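You operate a simulated robot arm through the tools that you are given. There is no shell and no other tool. Be economical: measure what you need, move in short steps, check, and stop when the job is done.

You are at the controls of a simulated two-armed robot. One attempt, no reset.

JOB
Take the low oval-flange gear motor from the lower shelf of the valve stack bench and leave it on the lower shelf of the shipping bench. Take the black bar with a green band and leave it on the lower shelf of the teal-backed bench. Put one of the plain steel fittings from the top of the shipping bench on the green rubber ring there. Carry the grey steel tray with both arms and set it on the top of the shipping bench. Put the brass disc with a hole on the top of the teal-backed bench away on the lower shelf of the shipping bench. Put the 29 blue disc with a hole from the top of the teal-backed bench on the square silver plate there and the 27 blue disc with a hole on the top deck of the blue trolley. Open the middle drawer of the hose bench. Any order will do. Set down upright: low oval-flange gear motor, plain steel fitting.

Only the result counts: the job must be done as asked and must still hold three seconds after the hand-in. Knocking over, shifting, dropping, spilling or breaking anything else fails it.

ROBOT AND FRAMES
Two 7-joint arms with two-finger parallel grippers on one trunk, on a base that drives. Base frame: it is fixed to the floor where the robot stands at the start and does not move with it; the origin is under the middle of the robot, x ahead of it, y to its left, z up; the surface under the hand at the start is at about z = 0.8. Readings come in m, degrees, newtons and seconds.
The left shoulder is at the start at [0.023, 0.219, 1.052], the right one opposite. With the tool pointing down near the work surface each hand reaches from about 0.3 to 0.92 m from the robot's upright axis, wherever it stands, measured 20 degrees to its own side. Places, roughly: black bar with a green band (2x2x7 cm) [0.9, 0.9, 0.3]; blue disc with a hole [-1.75, 3, 0.75]; brass disc with a hole [-1.75, 2.75, 0.75]; green rubber ring (4x4x2 cm) [0.6, 1.7, 0.7]; grey steel tray (35x24x10 cm) [-2.1, 2, 0.8]; low oval-flange gear motor [0.5, 0, 0.25]; lower shelf of the shipping bench [0.7, 1.1, 0.2]; lower shelf of the teal-backed bench [-1.7, 2.9, 0.4]; middle drawer of the hose bench [3, -0.2, 0.7]; plain steel fitting (4x3x6 cm) [0.8, 1.5, 0.7]; square silver plate [-1.75, 2.75, 0.75]; top deck of the blue trolley [-2.1, 1.9, 0.8]; top of the shipping bench [0.7, 1.1, 0.7]. Payload 4.4 kg a hand.
The tool frame of a hand sits at the grasp point between the pads (the TCP): z along the fingers, y along the line on which they close. The tips reach 0.023 m beyond it. Largest opening 0.094 m; finger width 0.038, thickness 0.01; the body of the gripper, 0.054 by 0.096 m, starts 0.039 m behind the TCP.
Orientation is that of the tool frame in the base frame, as a unit quaternion [w, x, y, z]. With the fingers straight down and closing along the base's y, the tool's x points along the base's -x, its y along +y and its z along -z.

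CONTROLS
- The arms move only by the tool jog_arm. It takes "left_deltas", "right_deltas" or both (then of equal length, played together; a hand with none holds still); each is a list of rows, each an object of numbers (a shift or turn left out is 0, a gripper value left out holds the last): "rx", "ry", "rz": the turn, a rotation vector about the base's x, y, z in rad; "x", "y", "z": the shift along the base's x, y, z in m; "gripper": the opening in per cent of the stroke, from 0 (shut) to 100 (fully open). In form: [{"rx": .., "ry": .., "rz": .., "x": .., "y": .., "z": .., "gripper": ..}, ...]. A call has 1 to 8 rows; each row is the pose to reach, as a shift and turn from the pose commanded when the call began. Each row takes 0.2 s and may step no farther than 0.05 m and 8.6 degrees from the row before; otherwise, or with a gripper value out of range, the whole call is refused. A pose out of reach is approached as far as the arm can. The call stops where the force on the tool passes 40 N (or 10 N more than at its start, if that is more) or the arm is blocked; 0.2 s more then pass. The fingers move at their own pace (about 0.108 m/s each) and stop on an object; they squeeze with about 27 N. The grip force told is the motor's: it shows also when the fingers shut on nothing. Time passes only in rows, and 0.2 s behind the last, so rows that repeat a pose let the fingers close. It gives the time, the measured TCP pose, the force on the tool (base axes), the opening and the grip force at its end, in the units of the frame above (readings bear some noise), with the torque about the TCP (base axes, N m) and any sound that the robot's microphone picked up.
- Cameras (640 x 400 px; columns grow to the right, rows downward): "scene" is now at [0.1097, 0.0386, 1.2423]; the picture's right is [0.35, -0.94, 0.03], its down [-0.41, -0.18, -0.89] and it looks along [0.84, 0.30, -0.45] (base axes); focal length 214 px, centre (320, 200). "left" rides on the left gripper at [0.086, -0.016, -0.075] in its tool frame; the picture's right is [0.18, 0.98, 0.00], its down [-0.58, 0.11, -0.81] and it looks along [-0.79, 0.15, 0.59] (tool axes); focal length 243 px, centre (320, 200). "right" rides on the right gripper at [0.087, 0.016, -0.075] in its tool frame; the picture's right is [-0.18, 0.98, 0.00], its down [-0.58, -0.11, -0.81] and it looks along [-0.79, -0.15, 0.59] (tool axes); focal length 243 px, centre (320, 200). There is no depth. A picture from a camera that has moved, and an enlarged one, comes with that camera's place and axes in the base frame and with its lens. The place of the scene camera against the robot may be out by one fixed shift of up to 0.012 m in any direction.
- capture(camera): a new picture of that camera. No time passes.
- raise_lower(by): slides the trunk up (or, below 0, down) by that many m; the arms and the scene camera ride with it, the base frame stays. It gives what a move gives, with no picture.
- drive_base(legs): drives the robot by 1 to 6 legs, each [ahead, left, turn to the left] in m, m and degrees, along the robot's own axes; the way and the turn of a leg run together, so that a leg with both is an arc; at most 1.5 m and 180 degrees a leg. The arms and the cameras ride along, it lands a little off, and it stops where it bumps. It gives what a move gives.
- aim_head(pan, tilt): turns the head with the scene camera to pan (to the left, within 80 degrees either way) and tilt (down, from -29 to 69), counted from straight ahead of the robot. It gives what a move gives.
- zoom(camera, box): a new picture of the part [left, top, right, bottom] of that camera's present view, enlarged. No time passes.
- job_done(): hands the job in; it is judged then, once.

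Work in short steps. Places have to be worked out from the pictures, the camera data and where the tool is seen: move nearer, look again, correct. Check each grasp and each placing, and mend what went wrong. You have 207 turns and 194 pictures in all, those below and enlarged ones among them. Open the grippers and draw the arms clear of the work before you hand the job in, unless the task says otherwise; then end with one line.

The tools are called after "Emit:" by a JSON object that holds its "fn" and its "kwargs". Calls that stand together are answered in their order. jog_arm: Moves the arms, as the interface text tells. Its arguments: {"type":"object","properties":{"left_deltas":{"type":"array"},"right_deltas":{"type":"array"}},"required":[]} The other tools are called the same way: raise_lower (by) slides the trunk up or down; drive_base (legs) drives the base; aim_head (pan, tilt) turns the head that bears the scene camera; capture (camera) takes a picture; zoom (camera, box) takes an enlarged picture of a part of a camera's view; job_done () hands the job in.

At the start:

```text
t: 0.0
left_ee_pos: [0.3706, 0.5097, 0.96]
left_tool_rot: [0.018, 0.001, 1.0, -0.007]
left_wrist_force: [1.0, 0.7, 0.4]
left_ft_torque: [0.0, -0.01, 0.0]
left_opening: 0.094
left_finger_force: 0.0
right_ee_pos: [0.5288, 0.0555, 1.2489]
right_tool_rot: [0.196, 0.005, 0.981, -0.001]
right_wrist_force: [32.2, -5.4, 109.7]
right_ft_torque: [1.17, 13.25, 0.3]
right_opening: 0.094
right_finger_force: 0.1
trunk travel left (down, up): [-0.125, 0.438]
robot x, y, heading: [0.0044, -0.0001, 0.0]
head pan, tilt: [20.3, 28.4]
```

scene: 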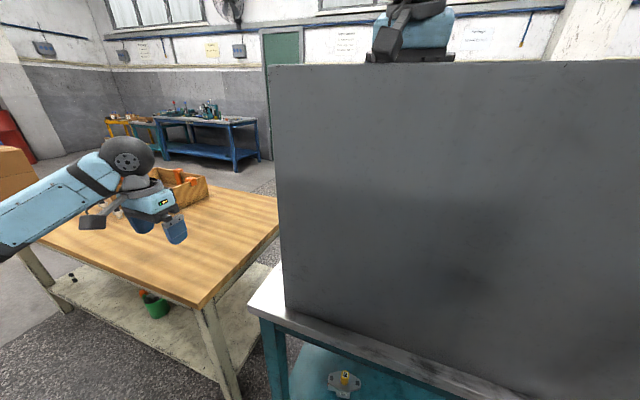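
right: 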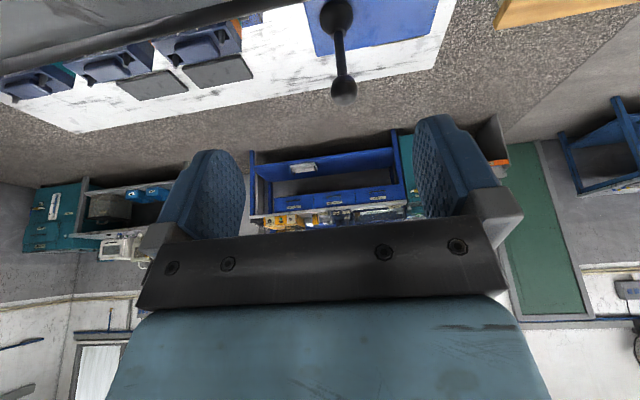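
left: 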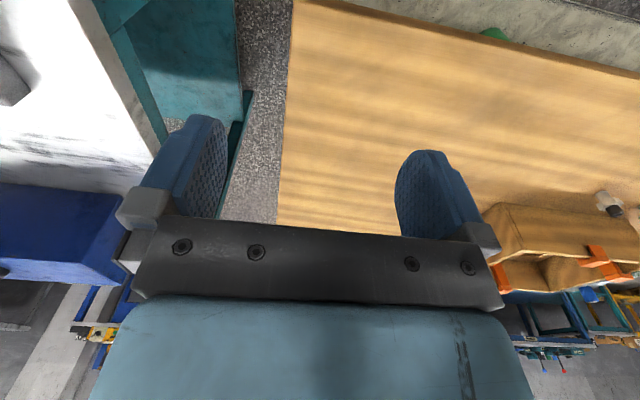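

The right hand reads about 110 N, so it seems to be pressed against the grey cabinet ahead. I look around before moving anything.

Emit:
{"fn": "aim_head", "kwargs": {"pan": -10, "tilt": 10}}

Emit:
{"fn": "capture", "kwargs": {"camera": "scene"}}

```text
t: 0.9
left_ee_pos: [0.3769, 0.5089, 0.9512]
left_tool_rot: [0.015, 0.002, 1.0, -0.007]
left_wrist_force: [0.0, 0.6, 0.8]
left_ft_torque: [0.03, -0.03, 0.03]
left_opening: 0.0941
left_finger_force: 0.1
right_ee_pos: [0.5303, 0.0546, 1.2507]
right_tool_rot: [0.205, 0.005, 0.979, -0.002]
right_wrist_force: [-0.2, 1.0, 16.2]
right_ft_torque: [0.1, 1.82, -0.18]
right_opening: 0.0941
right_finger_force: 0.0
trunk travel left (down, up): [-0.125, 0.438]
robot x, y, heading: [-0.0027, 0.0037, -0.1]
head pan, tilt: [-10.0, 10.0]
```

```text
190 pictures are left
camera scene: at [0.1202, -0.0087, 1.2653], right [-0.17, -0.98, 0.01], down [-0.14, 0.02, -0.99], along [0.97, -0.17, -0.14], focal length 214 px, centre (320, 200)
```

scene: 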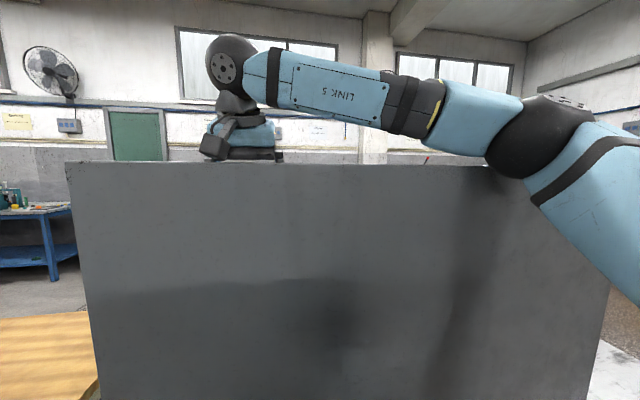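

The right hand hangs over the top of the grey screen. I lift it straight up.

Emit:
{"fn": "jog_arm", "kwargs": {"right_deltas": [{"z": 0.04}, {"z": 0.08}, {"z": 0.12}, {"z": 0.16}]}}

Emit:
{"fn": "capture", "kwargs": {"camera": "scene"}}

Emit:
{"fn": "capture", "kwargs": {"camera": "right"}}

```text
t: 1.9
left_ee_pos: [0.3905, 0.503, 0.9465]
left_tool_rot: [0.004, -0.001, 1.0, 0.0]
left_wrist_force: [0.0, -0.1, 0.4]
left_ft_torque: [0.02, 0.0, 0.01]
left_opening: 0.0941
left_finger_force: 0.1
right_ee_pos: [0.5521, 0.0444, 1.3812]
right_tool_rot: [0.182, 0.004, 0.983, 0.005]
right_wrist_force: [1.1, 0.1, -0.4]
right_ft_torque: [0.0, 0.0, 0.0]
right_opening: 0.0942
right_finger_force: 0.1
trunk travel left (down, up): [-0.125, 0.438]
robot x, y, heading: [0.0003, -0.0, 0.1]
head pan, tilt: [-10.0, 10.0]
```

```text
189 pictures are left
camera scene: at [0.1433, -0.0205, 1.2589], right [-0.17, -0.99, 0.0], down [-0.16, 0.03, -0.99], along [0.97, -0.17, -0.17], focal length 214 px, centre (320, 200)
```

scene: 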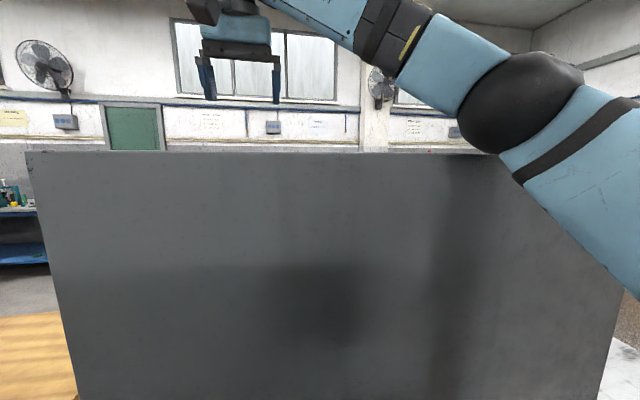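

```text
188 pictures are left
camera right: at [0.4445, 0.061, 1.4202], right [0.18, 0.98, 0.08], down [0.26, -0.12, 0.96], along [0.95, -0.15, -0.27], focal length 243 px, centre (320, 200)
```

right: 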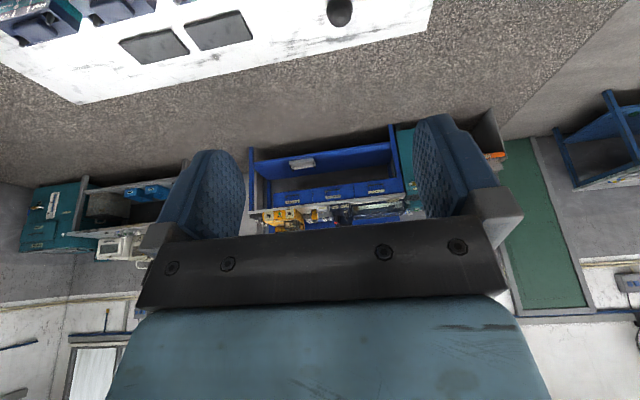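

The right hand is clear now. I look to both sides to map the room before driving.

Emit:
{"fn": "aim_head", "kwargs": {"pan": 80, "tilt": 25}}

Emit:
{"fn": "capture", "kwargs": {"camera": "scene"}}

Emit:
{"fn": "aim_head", "kwargs": {"pan": -80, "tilt": 25}}

Emit:
{"fn": "capture", "kwargs": {"camera": "scene"}}

Emit:
{"fn": "aim_head", "kwargs": {"pan": 40, "tilt": 40}}

Emit:
{"fn": "capture", "kwargs": {"camera": "scene"}}

```text
t: 3.6
left_ee_pos: [0.3935, 0.5018, 0.947]
left_tool_rot: [0.001, -0.001, 1.0, -0.002]
left_wrist_force: [-0.4, -0.5, -0.6]
left_ft_torque: [-0.01, -0.01, -0.01]
left_opening: 0.094
left_finger_force: 0.1
right_ee_pos: [0.5569, 0.0437, 1.3813]
right_tool_rot: [0.179, 0.005, 0.984, 0.003]
right_wrist_force: [-0.1, 0.2, 0.4]
right_ft_torque: [0.01, -0.01, -0.01]
right_opening: 0.0941
right_finger_force: 0.0
trunk travel left (down, up): [-0.125, 0.438]
robot x, y, heading: [-0.0025, -0.001, 0.2]
head pan, tilt: [80.0, 25.0]
```

```text
187 pictures are left
camera scene: at [0.0712, 0.0875, 1.2359], right [0.98, -0.18, 0.0], down [-0.07, -0.42, -0.91], along [0.16, 0.89, -0.42], focal length 214 px, centre (320, 200)
```

scene: 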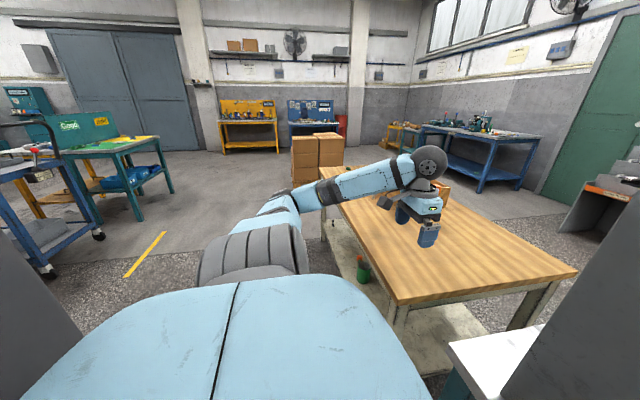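

```text
t: 6.1
left_ee_pos: [0.3919, 0.5036, 0.9456]
left_tool_rot: [0.003, 0.001, 1.0, -0.001]
left_wrist_force: [-0.6, -0.7, 0.9]
left_ft_torque: [-0.01, 0.0, 0.02]
left_opening: 0.0941
left_finger_force: 0.0
right_ee_pos: [0.5564, 0.0431, 1.3815]
right_tool_rot: [0.179, 0.005, 0.984, 0.003]
right_wrist_force: [0.1, -0.7, -0.2]
right_ft_torque: [0.0, -0.01, 0.0]
right_opening: 0.0943
right_finger_force: 0.0
trunk travel left (down, up): [-0.125, 0.438]
robot x, y, heading: [-0.0017, -0.0015, -0.4]
head pan, tilt: [-80.0, 25.0]
```

```text
186 pictures are left
camera scene: at [0.0711, -0.094, 1.2363], right [-0.98, -0.17, 0.0], down [-0.07, 0.41, -0.91], along [0.16, -0.89, -0.42], focal length 214 px, centre (320, 200)
```

scene: 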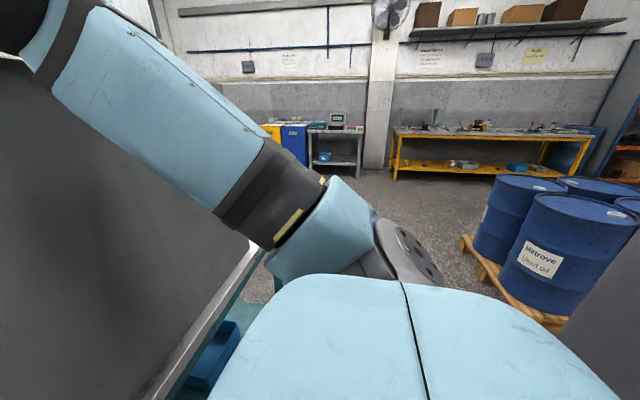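

```text
t: 8.1
left_ee_pos: [0.3934, 0.5026, 0.9472]
left_tool_rot: [0.002, 0.001, 1.0, -0.002]
left_wrist_force: [0.7, -0.2, -0.5]
left_ft_torque: [0.0, 0.01, -0.01]
left_opening: 0.094
left_finger_force: 0.0
right_ee_pos: [0.5575, 0.0425, 1.381]
right_tool_rot: [0.18, 0.005, 0.984, 0.003]
right_wrist_force: [0.1, -0.6, 0.7]
right_ft_torque: [0.02, 0.01, -0.01]
right_opening: 0.094
right_finger_force: 0.1
trunk travel left (down, up): [-0.125, 0.438]
robot x, y, heading: [-0.0011, 0.0017, 0.2]
head pan, tilt: [40.0, 40.0]
```

```text
185 pictures are left
camera scene: at [0.1204, 0.0512, 1.2128], right [0.64, -0.77, 0.0], down [-0.49, -0.41, -0.77], along [0.59, 0.49, -0.64], focal length 214 px, centre (320, 200)
```

scene: 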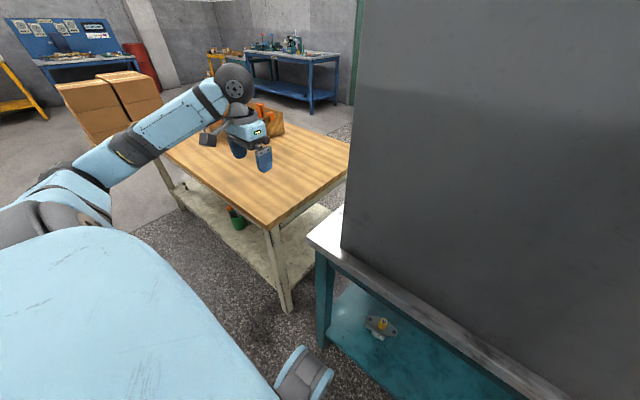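

The gear motor is under the valve bench at about (0.54, 0.08). There is something grey behind me that may be my own mast, so I back up a little and check.

Emit:
{"fn": "drive_base", "kwargs": {"legs": [[-0.1, 0, 0]]}}

Emit:
{"fn": "aim_head", "kwargs": {"pan": 80, "tilt": 45}}

Emit:
{"fn": "capture", "kwargs": {"camera": "scene"}}

```text
t: 9.2
left_ee_pos: [0.2968, 0.5009, 0.9466]
left_tool_rot: [0.0, 0.0, 1.0, 0.0]
left_wrist_force: [0.1, -0.3, 0.6]
left_ft_torque: [0.02, -0.04, -0.01]
left_opening: 0.0939
left_finger_force: 0.1
right_ee_pos: [0.4605, 0.0389, 1.3804]
right_tool_rot: [0.18, 0.007, 0.984, 0.005]
right_wrist_force: [-0.9, 0.1, 0.8]
right_ft_torque: [0.02, 0.0, -0.04]
right_opening: 0.094
right_finger_force: 0.1
trunk travel left (down, up): [-0.125, 0.438]
robot x, y, heading: [-0.0984, 0.001, -0.3]
head pan, tilt: [40.0, 40.0]
```

```text
t: 10.3
left_ee_pos: [0.2976, 0.5009, 0.9454]
left_tool_rot: [0.0, 0.001, 1.0, 0.001]
left_wrist_force: [-0.6, 0.4, -0.3]
left_ft_torque: [0.0, 0.03, 0.01]
left_opening: 0.0943
left_finger_force: 0.0
right_ee_pos: [0.4611, 0.0403, 1.3793]
right_tool_rot: [0.178, 0.006, 0.984, 0.005]
right_wrist_force: [-0.2, 0.0, 0.0]
right_ft_torque: [0.02, -0.01, 0.0]
right_opening: 0.094
right_finger_force: 0.1
trunk travel left (down, up): [-0.125, 0.438]
robot x, y, heading: [-0.1022, -0.0034, -0.2]
head pan, tilt: [80.0, 45.0]
```

```text
184 pictures are left
camera scene: at [-0.0258, 0.0745, 1.2052], right [0.98, -0.18, 0.0], down [-0.12, -0.7, -0.71], along [0.12, 0.7, -0.71], focal length 214 px, centre (320, 200)
```

scene: 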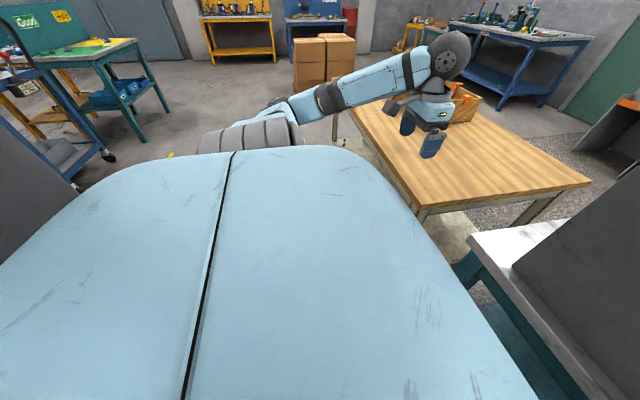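

The grey moved with me, so it is my own mast. I back up more for room, then bring the right hand down.

Emit:
{"fn": "drive_base", "kwargs": {"legs": [[-0.35, 0, 0]]}}

Emit:
{"fn": "aim_head", "kwargs": {"pan": 10, "tilt": 40}}

Emit:
{"fn": "capture", "kwargs": {"camera": "scene"}}

```text
t: 12.5
left_ee_pos: [-0.0488, 0.5023, 0.9445]
left_tool_rot: [0.0, 0.0, 1.0, 0.001]
left_wrist_force: [-0.1, -0.9, 0.2]
left_ft_torque: [0.0, 0.01, -0.01]
left_opening: 0.0938
left_finger_force: 0.0
right_ee_pos: [0.1174, 0.0415, 1.3796]
right_tool_rot: [0.179, 0.006, 0.984, 0.005]
right_wrist_force: [-0.3, 0.0, 0.7]
right_ft_torque: [-0.03, 0.02, -0.01]
right_opening: 0.0941
right_finger_force: 0.1
trunk travel left (down, up): [-0.125, 0.438]
robot x, y, heading: [-0.4443, 0.0023, -0.2]
head pan, tilt: [80.0, 45.0]
```

```text
t: 13.9
left_ee_pos: [-0.0481, 0.5016, 0.944]
left_tool_rot: [0.0, 0.0, 1.0, 0.0]
left_wrist_force: [0.2, 1.1, 0.6]
left_ft_torque: [-0.01, 0.01, 0.02]
left_opening: 0.0939
left_finger_force: 0.0
right_ee_pos: [0.1188, 0.0406, 1.3798]
right_tool_rot: [0.178, 0.004, 0.984, 0.006]
right_wrist_force: [-0.9, 0.7, 0.4]
right_ft_torque: [0.01, -0.02, 0.01]
right_opening: 0.0941
right_finger_force: 0.0
trunk travel left (down, up): [-0.125, 0.438]
robot x, y, heading: [-0.4419, 0.0022, -0.0]
head pan, tilt: [10.0, 40.0]
```

```text
183 pictures are left
camera scene: at [-0.3007, 0.0099, 1.2125], right [0.17, -0.98, 0.0], down [-0.63, -0.11, -0.77], along [0.75, 0.13, -0.64], focal length 214 px, centre (320, 200)
```

scene: 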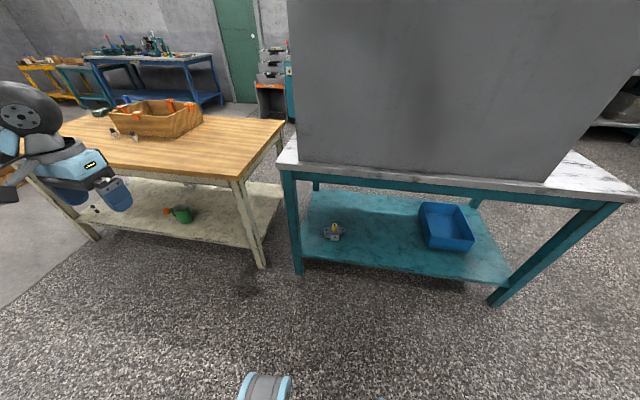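

Emit:
{"fn": "zoom", "kwargs": {"camera": "scene", "box": [290, 190, 430, 278]}}

Emit:
{"fn": "zoom", "kwargs": {"camera": "scene", "box": [60, 80, 300, 230]}}

```text
4.55 times, centred on (360, 234) of scene
camera zoom: at [-0.3007, 0.0099, 1.2125], right [0.17, -0.98, 0.0], down [-0.63, -0.11, -0.77], along [0.75, 0.13, -0.64], focal length 975 px, centre (138, 46)
```

zoom: 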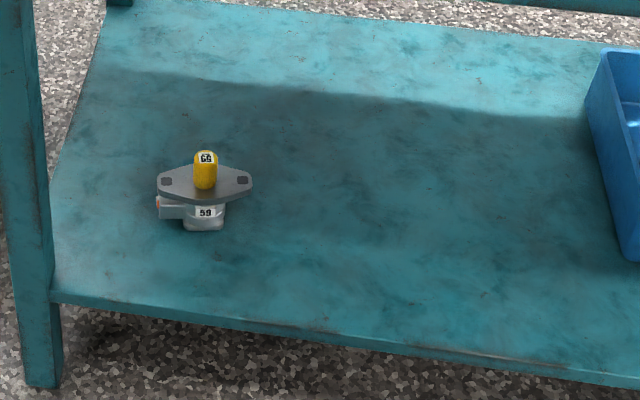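

```text
2.67 times, centred on (180, 155) of scene
camera zoom: at [-0.3007, 0.0099, 1.2125], right [0.17, -0.98, 0.0], down [-0.63, -0.11, -0.77], along [0.75, 0.13, -0.64], focal length 572 px, centre (693, 320)
```

zoom: 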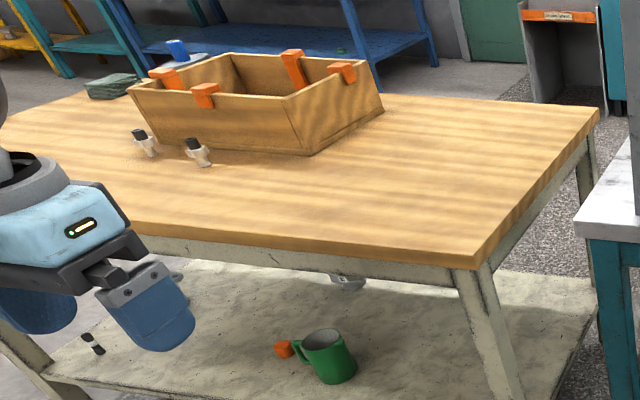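

The motor's yellow shaft is at about (0.543, 0.07, 0.30), the flange at about z 0.265 and the shelf at about 0.20. I bring the right hand down while pitching it forward, and lower the trunk.

Emit:
{"fn": "jog_arm", "kwargs": {"right_deltas": [{"x": -0.006, "y": -0.03, "z": -0.035, "ry": -0.065}, {"x": -0.012, "y": -0.06, "z": -0.07, "ry": -0.13}, {"x": -0.018, "y": -0.09, "z": -0.105, "ry": -0.195}, {"x": -0.024, "y": -0.12, "z": -0.14, "ry": -0.26}, {"x": -0.03, "y": -0.15, "z": -0.175, "ry": -0.325}, {"x": -0.036, "y": -0.18, "z": -0.21, "ry": -0.39}, {"x": -0.042, "y": -0.21, "z": -0.245, "ry": -0.455}, {"x": -0.05, "y": -0.24, "z": -0.28, "ry": -0.52}]}}

Emit:
{"fn": "jog_arm", "kwargs": {"right_deltas": [{"z": -0.045}, {"z": -0.09}, {"z": -0.135}, {"z": -0.18}, {"z": -0.225}, {"z": -0.27}, {"z": -0.315}, {"z": -0.36}]}}

Emit:
{"fn": "raise_lower", "kwargs": {"by": -0.12}}

Emit:
{"fn": "drive_base", "kwargs": {"legs": [[0.1, 0.24, 0]]}}

Emit:
{"fn": "capture", "kwargs": {"camera": "scene"}}

Emit:
{"fn": "capture", "kwargs": {"camera": "right"}}

```text
t: 15.7
left_ee_pos: [-0.048, 0.5014, 0.9477]
left_tool_rot: [0.0, -0.001, 1.0, 0.0]
left_wrist_force: [0.0, 0.1, -0.4]
left_ft_torque: [0.0, 0.0, -0.04]
left_opening: 0.0941
left_finger_force: 0.1
right_ee_pos: [0.0674, -0.2007, 1.1014]
right_tool_rot: [0.427, 0.004, 0.904, 0.007]
right_wrist_force: [-0.1, -0.4, 0.0]
right_ft_torque: [0.02, -0.01, 0.04]
right_opening: 0.094
right_finger_force: 0.0
trunk travel left (down, up): [-0.125, 0.438]
robot x, y, heading: [-0.4451, -0.0007, 0.1]
head pan, tilt: [10.0, 40.0]
```

```text
t: 17.7
left_ee_pos: [-0.0484, 0.5007, 0.947]
left_tool_rot: [0.0, 0.0, 1.0, 0.002]
left_wrist_force: [-0.1, -1.6, -0.3]
left_ft_torque: [0.06, -0.01, 0.02]
left_opening: 0.094
left_finger_force: 0.1
right_ee_pos: [0.0489, -0.1723, 0.7235]
right_tool_rot: [0.401, 0.008, 0.915, 0.036]
right_wrist_force: [0.3, 0.5, -0.4]
right_ft_torque: [0.05, 0.02, -0.01]
right_opening: 0.0939
right_finger_force: 0.0
trunk travel left (down, up): [-0.125, 0.438]
robot x, y, heading: [-0.4433, -0.0012, 0.1]
head pan, tilt: [10.0, 40.0]
stopped in row 8 (right hand): the arm was blocked; the commanded pose is now the measured one
```

```text
t: 19.2
left_ee_pos: [-0.0488, 0.5032, 0.8264]
left_tool_rot: [0.0, -0.002, 1.0, 0.0]
left_wrist_force: [0.8, -0.3, 0.2]
left_ft_torque: [0.02, -0.02, -0.03]
left_opening: 0.094
left_finger_force: 0.1
right_ee_pos: [0.0495, -0.1711, 0.603]
right_tool_rot: [0.402, 0.008, 0.915, 0.035]
right_wrist_force: [0.2, 0.0, 0.5]
right_ft_torque: [0.03, 0.0, -0.06]
right_opening: 0.0941
right_finger_force: 0.0
trunk travel left (down, up): [-0.005, 0.558]
robot x, y, heading: [-0.4409, -0.0007, 0.4]
head pan, tilt: [10.0, 40.0]
```

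```text
t: 22.0
left_ee_pos: [0.0548, 0.7448, 0.8248]
left_tool_rot: [0.0, 0.001, 1.0, 0.0]
left_wrist_force: [0.3, 0.5, 0.3]
left_ft_torque: [0.03, -0.03, -0.01]
left_opening: 0.0941
left_finger_force: 0.1
right_ee_pos: [0.1513, 0.0698, 0.6036]
right_tool_rot: [0.401, 0.009, 0.915, 0.033]
right_wrist_force: [-0.4, -0.1, 0.7]
right_ft_torque: [-0.02, 0.02, 0.01]
right_opening: 0.0938
right_finger_force: 0.2
trunk travel left (down, up): [-0.005, 0.558]
robot x, y, heading: [-0.3412, 0.2421, -0.0]
head pan, tilt: [10.0, 40.0]
```

```text
180 pictures are left
camera scene: at [-0.1987, 0.2527, 1.0925], right [0.17, -0.99, 0.0], down [-0.63, -0.11, -0.77], along [0.75, 0.13, -0.64], focal length 214 px, centre (320, 200)
```

scene: 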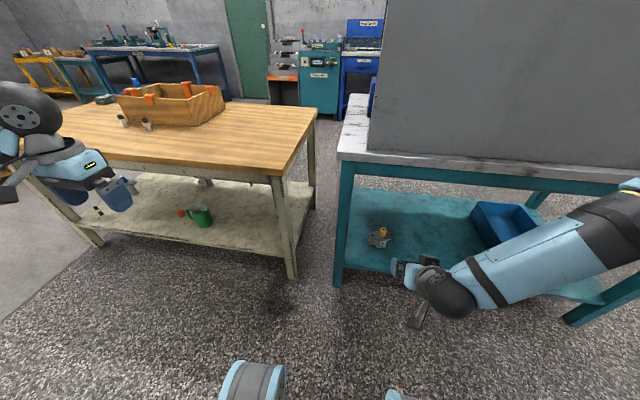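

```text
179 pictures are left
camera right: at [0.0373, 0.087, 0.5922], right [0.12, 0.97, 0.2], down [-0.2, -0.18, 0.96], along [0.97, -0.15, 0.17], focal length 243 px, centre (320, 200)
```

right: 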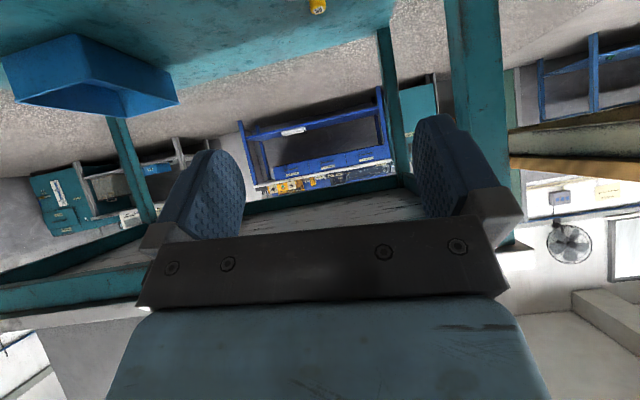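

The hand is in front of the bench. I extend it down and forward first so the elbow stays clear of the bench edge, then check.

Emit:
{"fn": "jog_arm", "kwargs": {"right_deltas": [{"x": 0.015, "z": -0.04}, {"x": 0.03, "z": -0.08}, {"x": 0.045, "z": -0.12}, {"x": 0.06, "z": -0.16}, {"x": 0.075, "z": -0.2}, {"x": 0.09, "z": -0.22}]}}

Emit:
{"fn": "aim_head", "kwargs": {"pan": -15, "tilt": 45}}

Emit:
{"fn": "capture", "kwargs": {"camera": "scene"}}

Emit:
{"fn": "capture", "kwargs": {"camera": "right"}}

```text
t: 23.4
left_ee_pos: [0.0559, 0.7458, 0.826]
left_tool_rot: [0.0, 0.0, 1.0, 0.0]
left_wrist_force: [0.4, -0.4, 0.9]
left_ft_torque: [0.01, 0.0, 0.03]
left_opening: 0.094
left_finger_force: 0.1
right_ee_pos: [0.2558, 0.1094, 0.4223]
right_tool_rot: [0.386, 0.017, 0.922, 0.015]
right_wrist_force: [-0.5, -0.5, -0.1]
right_ft_torque: [0.02, 0.0, -0.01]
right_opening: 0.0941
right_finger_force: 0.0
right hand out of reach, approached as far as the arm can: row 1, 2, 3, 4, 5, 6
trunk travel left (down, up): [-0.005, 0.558]
robot x, y, heading: [-0.3409, 0.2445, -0.1]
head pan, tilt: [10.0, 40.0]
```

```text
t: 24.3
left_ee_pos: [0.0552, 0.7449, 0.8261]
left_tool_rot: [0.0, 0.001, 1.0, 0.0]
left_wrist_force: [0.2, 0.9, -0.3]
left_ft_torque: [0.02, -0.02, 0.01]
left_opening: 0.0943
left_finger_force: 0.2
right_ee_pos: [0.2558, 0.1084, 0.4219]
right_tool_rot: [0.386, 0.017, 0.922, 0.014]
right_wrist_force: [0.5, 1.0, 0.5]
right_ft_torque: [0.0, -0.02, -0.02]
right_opening: 0.0942
right_finger_force: 0.1
trunk travel left (down, up): [-0.005, 0.558]
robot x, y, heading: [-0.3397, 0.2458, 0.3]
head pan, tilt: [-15.0, 45.0]
```

```text
178 pictures are left
camera scene: at [-0.204, 0.2169, 1.0852], right [-0.26, -0.97, 0.0], down [-0.68, 0.18, -0.71], along [0.68, -0.18, -0.71], focal length 214 px, centre (320, 200)
```

scene: 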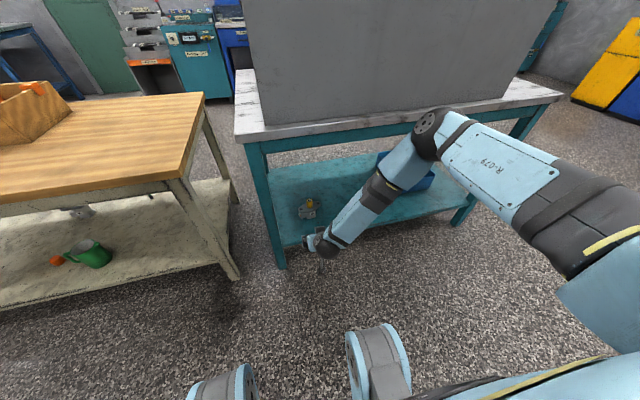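

```text
177 pictures are left
camera right: at [0.1408, 0.1289, 0.414], right [0.15, 0.97, 0.17], down [-0.17, -0.14, 0.98], along [0.97, -0.18, 0.14], focal length 243 px, centre (320, 200)
```

right: 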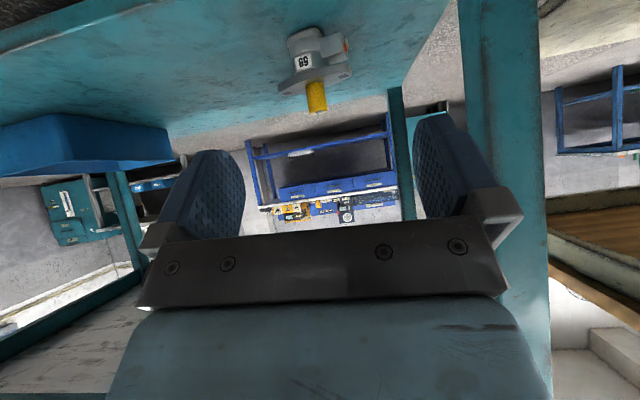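

The elbow is high because the arm is folded. Extending toward the motor should straighten it, so I reach out to about (0.41, 0.08, 0.37).

Emit:
{"fn": "jog_arm", "kwargs": {"right_deltas": [{"x": 0.04}, {"x": 0.08}, {"x": 0.12}, {"x": 0.15, "z": -0.01}, {"x": 0.17, "z": -0.02}]}}

Emit:
{"fn": "capture", "kwargs": {"camera": "scene"}}

Emit:
{"fn": "capture", "kwargs": {"camera": "right"}}

```text
t: 25.5
left_ee_pos: [0.0545, 0.7439, 0.8257]
left_tool_rot: [0.0, 0.001, 1.0, 0.0]
left_wrist_force: [0.2, -0.4, 1.0]
left_ft_torque: [-0.01, -0.03, 0.01]
left_opening: 0.094
left_finger_force: 0.1
right_ee_pos: [0.4261, 0.1122, 0.4029]
right_tool_rot: [0.386, 0.018, 0.922, 0.013]
right_wrist_force: [-0.3, -1.1, 0.2]
right_ft_torque: [0.03, -0.02, -0.05]
right_opening: 0.0938
right_finger_force: 0.0
trunk travel left (down, up): [-0.005, 0.558]
robot x, y, heading: [-0.3381, 0.2428, -0.1]
head pan, tilt: [-15.0, 45.0]
```

```text
176 pictures are left
camera scene: at [-0.2039, 0.2168, 1.0852], right [-0.26, -0.97, 0.0], down [-0.68, 0.18, -0.71], along [0.68, -0.18, -0.71], focal length 214 px, centre (320, 200)
```

scene: 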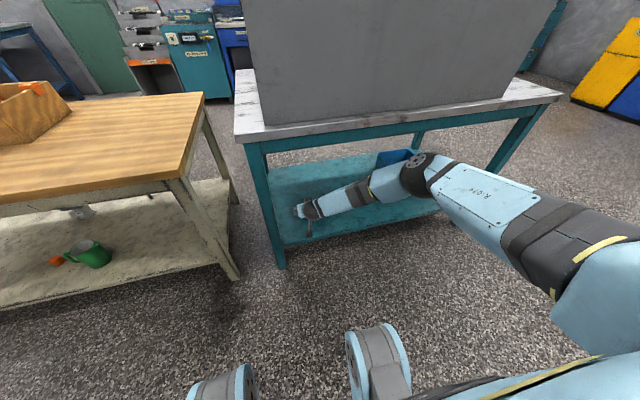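

```text
175 pictures are left
camera right: at [0.3114, 0.1314, 0.3948], right [0.15, 0.97, 0.17], down [-0.17, -0.14, 0.98], along [0.97, -0.18, 0.14], focal length 243 px, centre (320, 200)
```

right: 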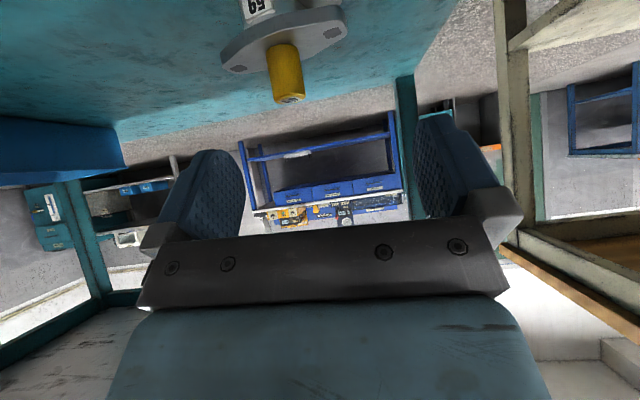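

Two views put the shaft at about (0.558, 0.073) with z from 0.278 to 0.327. I centre in y, then slide in to a TCP of about (0.556, 0.073, 0.313).

Emit:
{"fn": "jog_arm", "kwargs": {"right_deltas": [{"y": -0.039}, {"x": 0.035, "y": -0.039, "z": -0.025}, {"x": 0.07, "y": -0.039, "z": -0.05}, {"x": 0.1, "y": -0.039, "z": -0.07}]}}

Emit:
{"fn": "capture", "kwargs": {"camera": "right"}}

Emit:
{"fn": "capture", "kwargs": {"camera": "scene"}}

```text
t: 26.5
left_ee_pos: [0.056, 0.7442, 0.8247]
left_tool_rot: [-0.001, 0.001, 1.0, 0.0]
left_wrist_force: [-0.6, 0.3, 0.0]
left_ft_torque: [0.01, -0.01, 0.02]
left_opening: 0.0941
left_finger_force: 0.1
right_ee_pos: [0.4922, 0.0742, 0.3493]
right_tool_rot: [0.384, 0.017, 0.923, 0.015]
right_wrist_force: [-0.7, -0.6, 0.3]
right_ft_torque: [-0.03, -0.04, 0.0]
right_opening: 0.0938
right_finger_force: 0.0
right hand out of reach, approached as far as the arm can: row 3, 4
trunk travel left (down, up): [-0.005, 0.558]
robot x, y, heading: [-0.3404, 0.2402, 0.1]
head pan, tilt: [-15.0, 45.0]
```

```text
174 pictures are left
camera right: at [0.3787, 0.0938, 0.3414], right [0.15, 0.97, 0.17], down [-0.17, -0.15, 0.98], along [0.97, -0.17, 0.14], focal length 243 px, centre (320, 200)
```

right: 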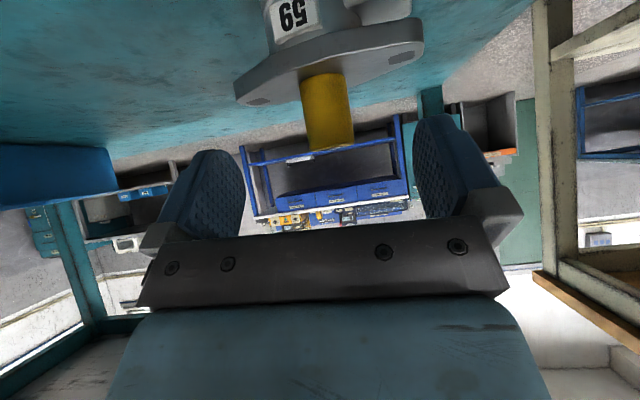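

```text
173 pictures are left
camera scene: at [-0.2039, 0.2163, 1.0853], right [-0.26, -0.97, 0.0], down [-0.68, 0.18, -0.71], along [0.68, -0.18, -0.71], focal length 214 px, centre (320, 200)
```

scene: 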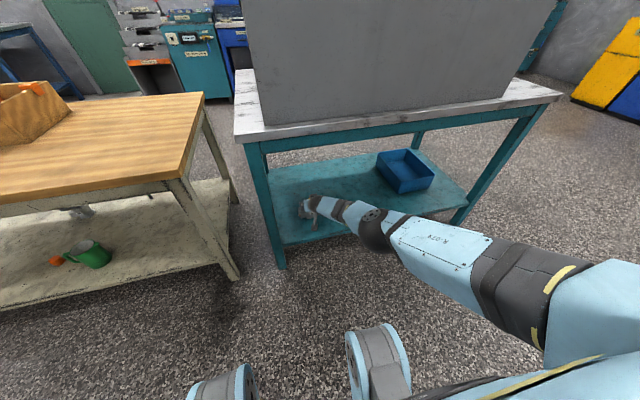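

The arm is at the end of its reach, so I drive 0.055 m ahead.

Emit:
{"fn": "drive_base", "kwargs": {"legs": [[0.055, 0, 0]]}}

Emit:
{"fn": "capture", "kwargs": {"camera": "right"}}

```text
t: 27.4
left_ee_pos: [0.1117, 0.7445, 0.8249]
left_tool_rot: [0.001, 0.002, 1.0, -0.001]
left_wrist_force: [0.3, -0.8, 0.6]
left_ft_torque: [0.0, 0.0, -0.03]
left_opening: 0.0942
left_finger_force: 0.0
right_ee_pos: [0.5478, 0.0723, 0.3496]
right_tool_rot: [0.385, 0.019, 0.923, 0.014]
right_wrist_force: [0.7, 0.5, -0.3]
right_ft_torque: [-0.01, 0.01, -0.02]
right_opening: 0.0941
right_finger_force: 0.1
trunk travel left (down, up): [-0.005, 0.558]
robot x, y, heading: [-0.2841, 0.242, -0.3]
head pan, tilt: [-15.0, 45.0]
```

```text
172 pictures are left
camera right: at [0.4349, 0.0919, 0.342], right [0.15, 0.97, 0.17], down [-0.17, -0.14, 0.98], along [0.97, -0.18, 0.14], focal length 243 px, centre (320, 200)
```

right: 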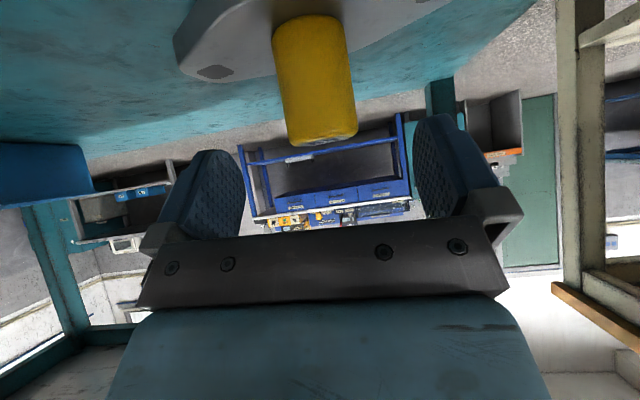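

The shaft is at (0.545, 0.078, 0.308), so I step down in small increments and see how the arm responds.

Emit:
{"fn": "jog_arm", "kwargs": {"right_deltas": [{"y": 0.004, "z": -0.02}, {"y": 0.004, "z": -0.02}]}}

```text
t: 28.0
left_ee_pos: [0.1116, 0.7446, 0.8244]
left_tool_rot: [0.0, 0.002, 1.0, 0.0]
left_wrist_force: [-0.3, 0.7, -0.3]
left_ft_torque: [0.01, 0.0, -0.02]
left_opening: 0.094
left_finger_force: 0.1
right_ee_pos: [0.5439, 0.0699, 0.3421]
right_tool_rot: [0.385, 0.019, 0.923, 0.014]
right_wrist_force: [0.7, 0.0, 0.2]
right_ft_torque: [-0.01, 0.0, -0.01]
right_opening: 0.0941
right_finger_force: 0.0
right hand out of reach, approached as far as the arm can: row 1, 2
trunk travel left (down, up): [-0.005, 0.558]
robot x, y, heading: [-0.2823, 0.2453, -0.2]
head pan, tilt: [-15.0, 45.0]
```

Still out of reach. I pull back in x, then drive nearer.

Emit:
{"fn": "jog_arm", "kwargs": {"right_deltas": [{"x": -0.04, "y": 0.004, "z": -0.01}, {"x": -0.075, "y": 0.004, "z": 0.0}]}}

Emit:
{"fn": "drive_base", "kwargs": {"legs": [[0.04, 0, 0]]}}

Emit:
{"fn": "capture", "kwargs": {"camera": "right"}}

```text
t: 28.6
left_ee_pos: [0.1113, 0.7442, 0.8255]
left_tool_rot: [-0.001, 0.001, 1.0, 0.0]
left_wrist_force: [-0.2, 0.5, -0.6]
left_ft_torque: [-0.02, 0.01, 0.0]
left_opening: 0.0941
left_finger_force: 0.1
right_ee_pos: [0.5258, 0.0793, 0.3255]
right_tool_rot: [0.375, 0.016, 0.927, 0.013]
right_wrist_force: [0.2, 0.4, 0.8]
right_ft_torque: [0.0, -0.01, -0.02]
right_opening: 0.0938
right_finger_force: 0.1
right hand out of reach, approached as far as the arm can: row 1, 2
trunk travel left (down, up): [-0.005, 0.558]
robot x, y, heading: [-0.2838, 0.2423, -0.2]
head pan, tilt: [-15.0, 45.0]
```

```text
t: 29.5
left_ee_pos: [0.1516, 0.743, 0.825]
left_tool_rot: [0.0, 0.004, 1.0, 0.0]
left_wrist_force: [0.4, 0.5, -0.2]
left_ft_torque: [-0.02, -0.03, 0.04]
left_opening: 0.0938
left_finger_force: 0.1
right_ee_pos: [0.5641, 0.0783, 0.3255]
right_tool_rot: [0.375, 0.016, 0.927, 0.012]
right_wrist_force: [0.1, 0.1, -0.4]
right_ft_torque: [0.02, 0.0, 0.01]
right_opening: 0.094
right_finger_force: 0.2
trunk travel left (down, up): [-0.005, 0.558]
robot x, y, heading: [-0.2463, 0.2451, -0.3]
head pan, tilt: [-15.0, 45.0]
```

```text
171 pictures are left
camera right: at [0.4508, 0.0968, 0.3189], right [0.15, 0.97, 0.16], down [-0.15, -0.14, 0.98], along [0.98, -0.17, 0.12], focal length 243 px, centre (320, 200)
```

right: 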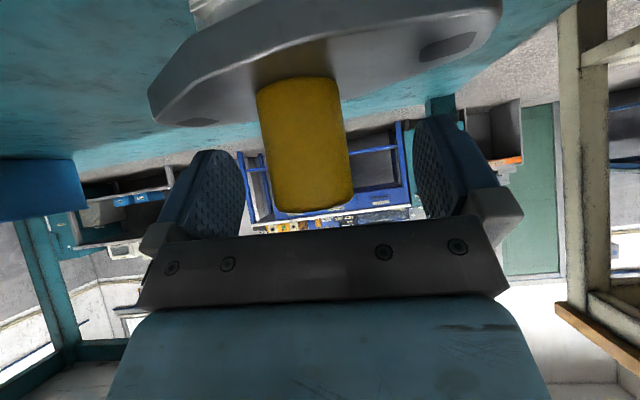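

The shaft is between the fingers. The commanded target is now about (0.547, 0.077, 0.313) and should be reachable, so I send a hold and read the result.

Emit:
{"fn": "jog_arm", "kwargs": {"right_deltas": [{"x": 0.0}, {"x": 0.0}]}}

Emit:
{"fn": "capture", "kwargs": {"camera": "right"}}

```text
t: 30.1
left_ee_pos: [0.1503, 0.7428, 0.8249]
left_tool_rot: [0.0, 0.003, 1.0, -0.001]
left_wrist_force: [0.2, 0.3, 0.2]
left_ft_torque: [0.0, 0.0, -0.01]
left_opening: 0.094
left_finger_force: 0.0
right_ee_pos: [0.5656, 0.078, 0.3242]
right_tool_rot: [0.376, 0.016, 0.926, 0.013]
right_wrist_force: [-0.8, 0.2, -0.5]
right_ft_torque: [0.01, 0.0, -0.03]
right_opening: 0.0939
right_finger_force: 0.1
trunk travel left (down, up): [-0.005, 0.558]
robot x, y, heading: [-0.2445, 0.2448, -0.3]
head pan, tilt: [-15.0, 45.0]
```

```text
170 pictures are left
camera right: at [0.4508, 0.097, 0.3191], right [0.15, 0.97, 0.16], down [-0.15, -0.14, 0.98], along [0.98, -0.17, 0.12], focal length 243 px, centre (320, 200)
```

right: 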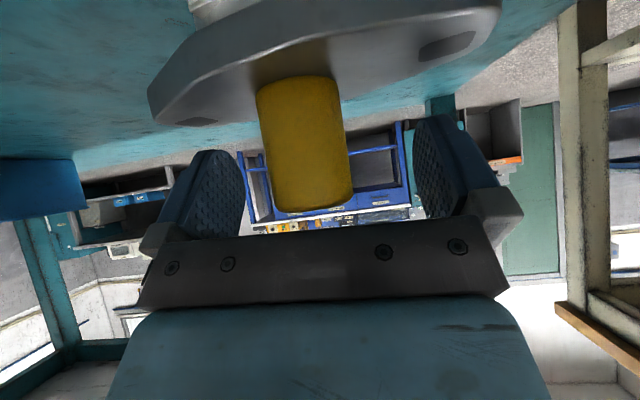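

After a drive the command resets to the measured pose. I now move 0.017 m back and 0.012 m down, then close.

Emit:
{"fn": "jog_arm", "kwargs": {"right_deltas": [{"x": -0.017, "z": -0.012}, {"x": -0.017, "z": -0.012}, {"x": -0.017, "z": -0.012, "gripper": 0}, {"x": -0.017, "z": -0.012, "gripper": 0}, {"x": -0.017, "z": -0.012, "gripper": 0}]}}

Emit:
{"fn": "capture", "kwargs": {"camera": "right"}}

```text
t: 31.3
left_ee_pos: [0.1486, 0.7445, 0.8267]
left_tool_rot: [0.003, 0.002, 1.0, -0.001]
left_wrist_force: [0.9, -0.8, -0.3]
left_ft_torque: [-0.03, 0.0, 0.04]
left_opening: 0.0939
left_finger_force: 0.0
right_ee_pos: [0.5496, 0.0824, 0.3212]
right_tool_rot: [0.38, 0.015, 0.925, 0.015]
right_wrist_force: [2.6, 12.0, 38.0]
right_ft_torque: [0.36, 0.08, 0.06]
right_opening: 0.0291
right_finger_force: 26.8
trunk travel left (down, up): [-0.005, 0.558]
robot x, y, heading: [-0.2477, 0.2469, -0.3]
head pan, tilt: [-15.0, 45.0]
```

```text
169 pictures are left
camera right: at [0.4358, 0.1008, 0.3135], right [0.15, 0.97, 0.17], down [-0.15, -0.14, 0.98], along [0.98, -0.17, 0.13], focal length 243 px, centre (320, 200)
```

right: 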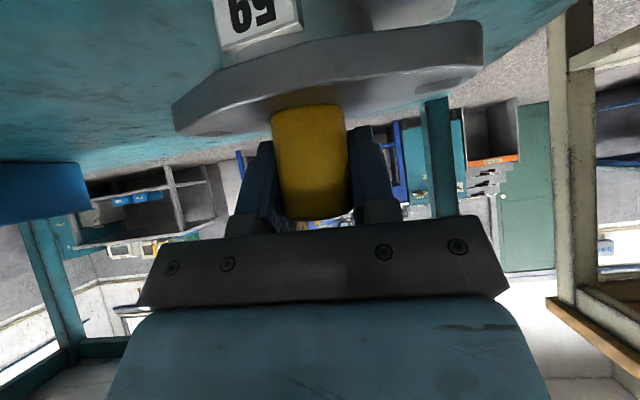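

It is gripped at 0.029 m opening, with the fingertips pressing on the flange. I lift gently.

Emit:
{"fn": "jog_arm", "kwargs": {"right_deltas": [{"z": 0.02}, {"z": 0.04}, {"z": 0.06}]}}

Emit:
{"fn": "capture", "kwargs": {"camera": "right"}}

Emit:
{"fn": "capture", "kwargs": {"camera": "scene"}}

```text
t: 32.1
left_ee_pos: [0.1512, 0.7428, 0.8245]
left_tool_rot: [-0.001, 0.003, 1.0, 0.0]
left_wrist_force: [0.8, -0.3, -0.3]
left_ft_torque: [-0.01, 0.02, -0.01]
left_opening: 0.0939
left_finger_force: 0.0
right_ee_pos: [0.5512, 0.0769, 0.3714]
right_tool_rot: [0.375, 0.017, 0.927, 0.011]
right_wrist_force: [-0.2, 0.5, -8.4]
right_ft_torque: [-0.06, -0.12, 0.01]
right_opening: 0.0293
right_finger_force: 26.9
trunk travel left (down, up): [-0.005, 0.558]
robot x, y, heading: [-0.2449, 0.2428, -0.4]
head pan, tilt: [-15.0, 45.0]
```

```text
168 pictures are left
camera right: at [0.4359, 0.0964, 0.3657], right [0.15, 0.97, 0.16], down [-0.15, -0.14, 0.98], along [0.98, -0.17, 0.12], focal length 243 px, centre (320, 200)
```

right: 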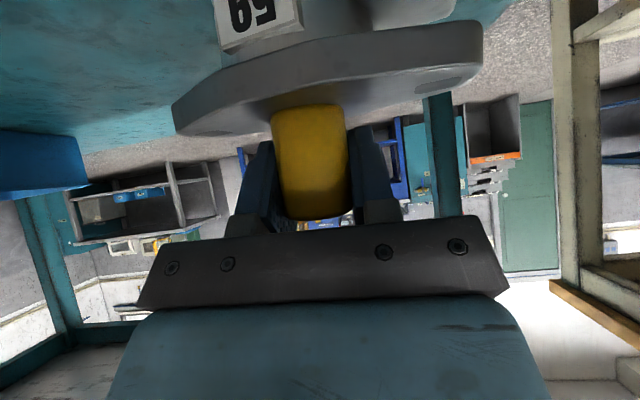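

```text
167 pictures are left
camera scene: at [-0.1095, 0.2159, 1.085], right [-0.26, -0.96, 0.0], down [-0.68, 0.19, -0.71], along [0.68, -0.19, -0.71], focal length 214 px, centre (320, 200)
```

scene: 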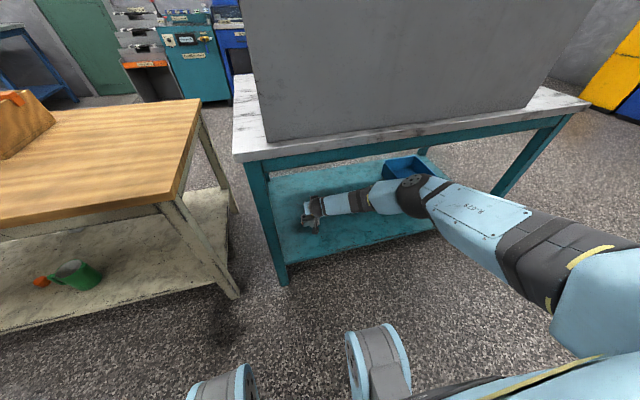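

The motor is held (about 0.85 kg). I back out, slide left to in front of the shipping bench and look.

Emit:
{"fn": "drive_base", "kwargs": {"legs": [[-0.38, 0, 0], [0, 0.72, 0]]}}

Emit:
{"fn": "aim_head", "kwargs": {"pan": 5, "tilt": 38}}

Emit:
{"fn": "capture", "kwargs": {"camera": "scene"}}

Emit:
{"fn": "capture", "kwargs": {"camera": "right"}}

```text
t: 40.8
left_ee_pos: [-0.2041, 1.4513, 0.8247]
left_tool_rot: [-0.001, 0.012, 1.0, -0.001]
left_wrist_force: [-1.3, -0.3, 0.1]
left_ft_torque: [-0.01, 0.03, -0.02]
left_opening: 0.0939
left_finger_force: 0.0
right_ee_pos: [0.1816, 0.7764, 0.3723]
right_tool_rot: [0.375, 0.025, 0.927, 0.008]
right_wrist_force: [-0.9, 0.5, -8.5]
right_ft_torque: [-0.04, -0.12, -0.02]
right_opening: 0.0289
right_finger_force: 27.0
trunk travel left (down, up): [-0.005, 0.558]
robot x, y, heading: [-0.614, 0.9579, -1.5]
head pan, tilt: [-15.0, 45.0]
```

```text
t: 41.6
left_ee_pos: [-0.2034, 1.451, 0.8248]
left_tool_rot: [-0.001, 0.012, 1.0, 0.0]
left_wrist_force: [0.5, -0.4, 0.5]
left_ft_torque: [-0.02, 0.01, 0.0]
left_opening: 0.0941
left_finger_force: 0.1
right_ee_pos: [0.183, 0.7771, 0.3712]
right_tool_rot: [0.376, 0.025, 0.926, 0.009]
right_wrist_force: [-0.3, 0.3, -7.0]
right_ft_torque: [-0.09, -0.09, -0.01]
right_opening: 0.0293
right_finger_force: 26.3
trunk travel left (down, up): [-0.005, 0.558]
robot x, y, heading: [-0.6108, 0.9594, -1.5]
head pan, tilt: [5.0, 38.0]
```

```text
166 pictures are left
camera scene: at [-0.4667, 0.9569, 1.0953], right [0.06, -1.0, 0.0], down [-0.62, -0.04, -0.79], along [0.79, 0.05, -0.62], focal length 214 px, centre (320, 200)
```

scene: 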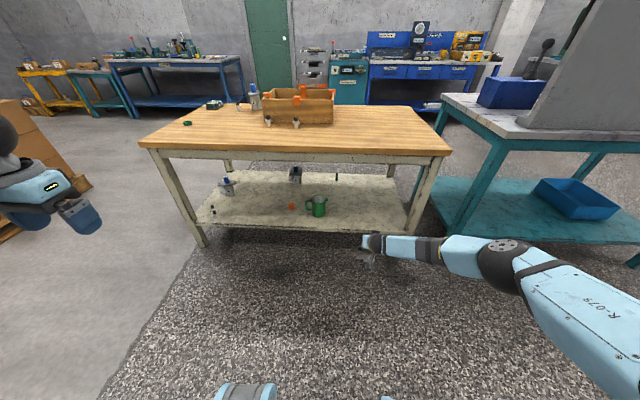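

```text
165 pictures are left
camera right: at [0.0683, 0.7991, 0.366], right [0.17, 0.97, 0.16], down [-0.15, -0.14, 0.98], along [0.97, -0.19, 0.12], focal length 243 px, centre (320, 200)
```

right: 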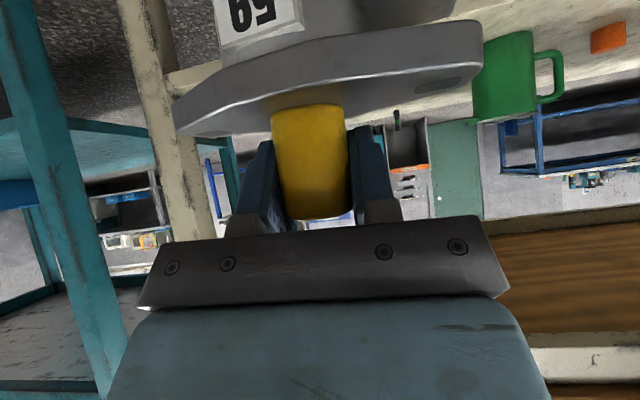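

Emit:
{"fn": "zoom", "kwargs": {"camera": "scene", "box": [190, 150, 440, 250]}}

Emit:
{"fn": "zoom", "kwargs": {"camera": "scene", "box": [140, 80, 350, 165]}}

```text
2.56 times, centred on (315, 200) of scene
camera zoom: at [-0.4667, 0.9569, 1.0953], right [0.06, -1.0, 0.0], down [-0.62, -0.04, -0.79], along [0.79, 0.05, -0.62], focal length 549 px, centre (333, 200)
```

zoom: 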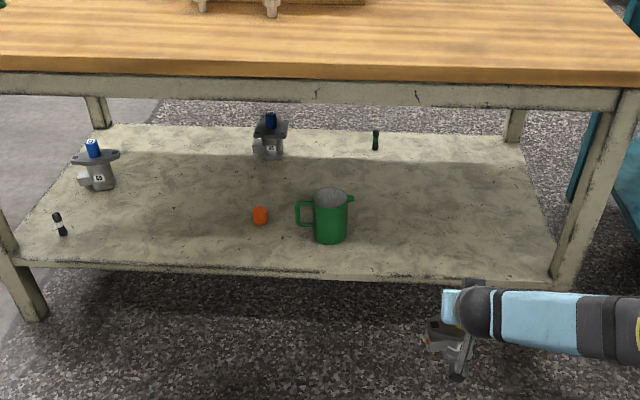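

```text
3.05 times, centred on (245, 122) of scene
camera zoom: at [-0.4667, 0.9569, 1.0953], right [0.06, -1.0, 0.0], down [-0.62, -0.04, -0.79], along [0.79, 0.05, -0.62], focal length 654 px, centre (549, 436)
```

zoom: 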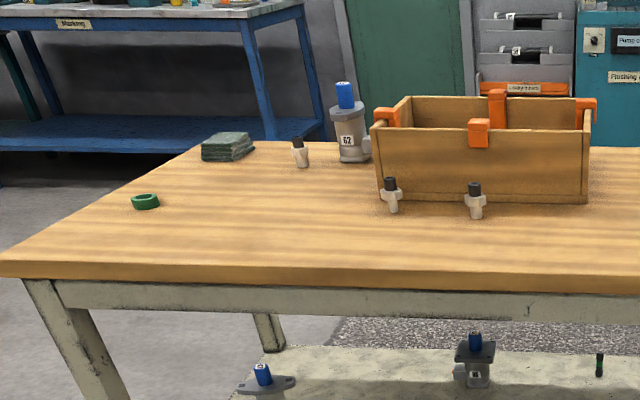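

The shelf map is clear. I place the motor at about (0.53, 0.78), clear of the mug at (0.52, 1.03): raise a bit and drive in.

Emit:
{"fn": "jog_arm", "kwargs": {"right_deltas": [{"z": 0.03}, {"z": 0.06}]}}

Emit:
{"fn": "drive_base", "kwargs": {"legs": [[0.35, 0, 0]]}}

Emit:
{"fn": "capture", "kwargs": {"camera": "scene"}}

Emit:
{"fn": "capture", "kwargs": {"camera": "right"}}

```text
t: 42.2
left_ee_pos: [-0.2041, 1.4511, 0.8245]
left_tool_rot: [-0.001, 0.012, 1.0, 0.0]
left_wrist_force: [0.8, 0.0, 0.0]
left_ft_torque: [0.04, -0.04, 0.01]
left_opening: 0.0941
left_finger_force: 0.1
right_ee_pos: [0.1816, 0.7784, 0.432]
right_tool_rot: [0.376, 0.026, 0.926, 0.008]
right_wrist_force: [-1.7, -0.6, -7.9]
right_ft_torque: [-0.06, -0.14, 0.0]
right_opening: 0.0296
right_finger_force: 26.3
trunk travel left (down, up): [-0.005, 0.558]
robot x, y, heading: [-0.6114, 0.9553, -1.7]
head pan, tilt: [5.0, 38.0]
```

```text
t: 44.5
left_ee_pos: [0.1505, 1.4423, 0.8258]
left_tool_rot: [-0.001, 0.011, 1.0, 0.001]
left_wrist_force: [-0.3, -0.7, 0.1]
left_ft_torque: [0.01, -0.01, 0.01]
left_opening: 0.0941
left_finger_force: 0.1
right_ee_pos: [0.5365, 0.7728, 0.4322]
right_tool_rot: [0.376, 0.025, 0.926, 0.008]
right_wrist_force: [0.0, 0.6, -7.7]
right_ft_torque: [-0.05, -0.12, -0.03]
right_opening: 0.0292
right_finger_force: 26.4
trunk travel left (down, up): [-0.005, 0.558]
robot x, y, heading: [-0.2542, 0.9491, -1.1]
head pan, tilt: [5.0, 38.0]
```

```text
162 pictures are left
camera scene: at [-0.1118, 0.9489, 1.0953], right [0.06, -1.0, 0.0], down [-0.62, -0.04, -0.79], along [0.79, 0.05, -0.62], focal length 214 px, centre (320, 200)
```

scene: 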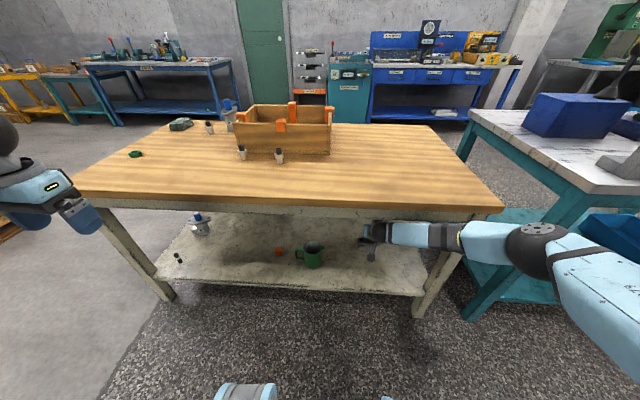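

```text
161 pictures are left
camera right: at [0.4237, 0.7933, 0.4256], right [0.17, 0.97, 0.16], down [-0.15, -0.14, 0.98], along [0.97, -0.19, 0.12], focal length 243 px, centre (320, 200)
```

right: 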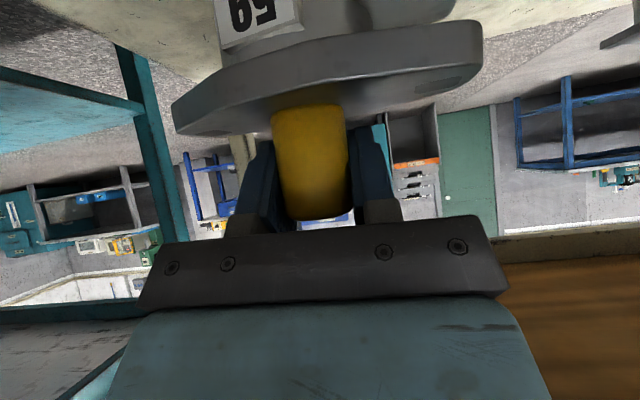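

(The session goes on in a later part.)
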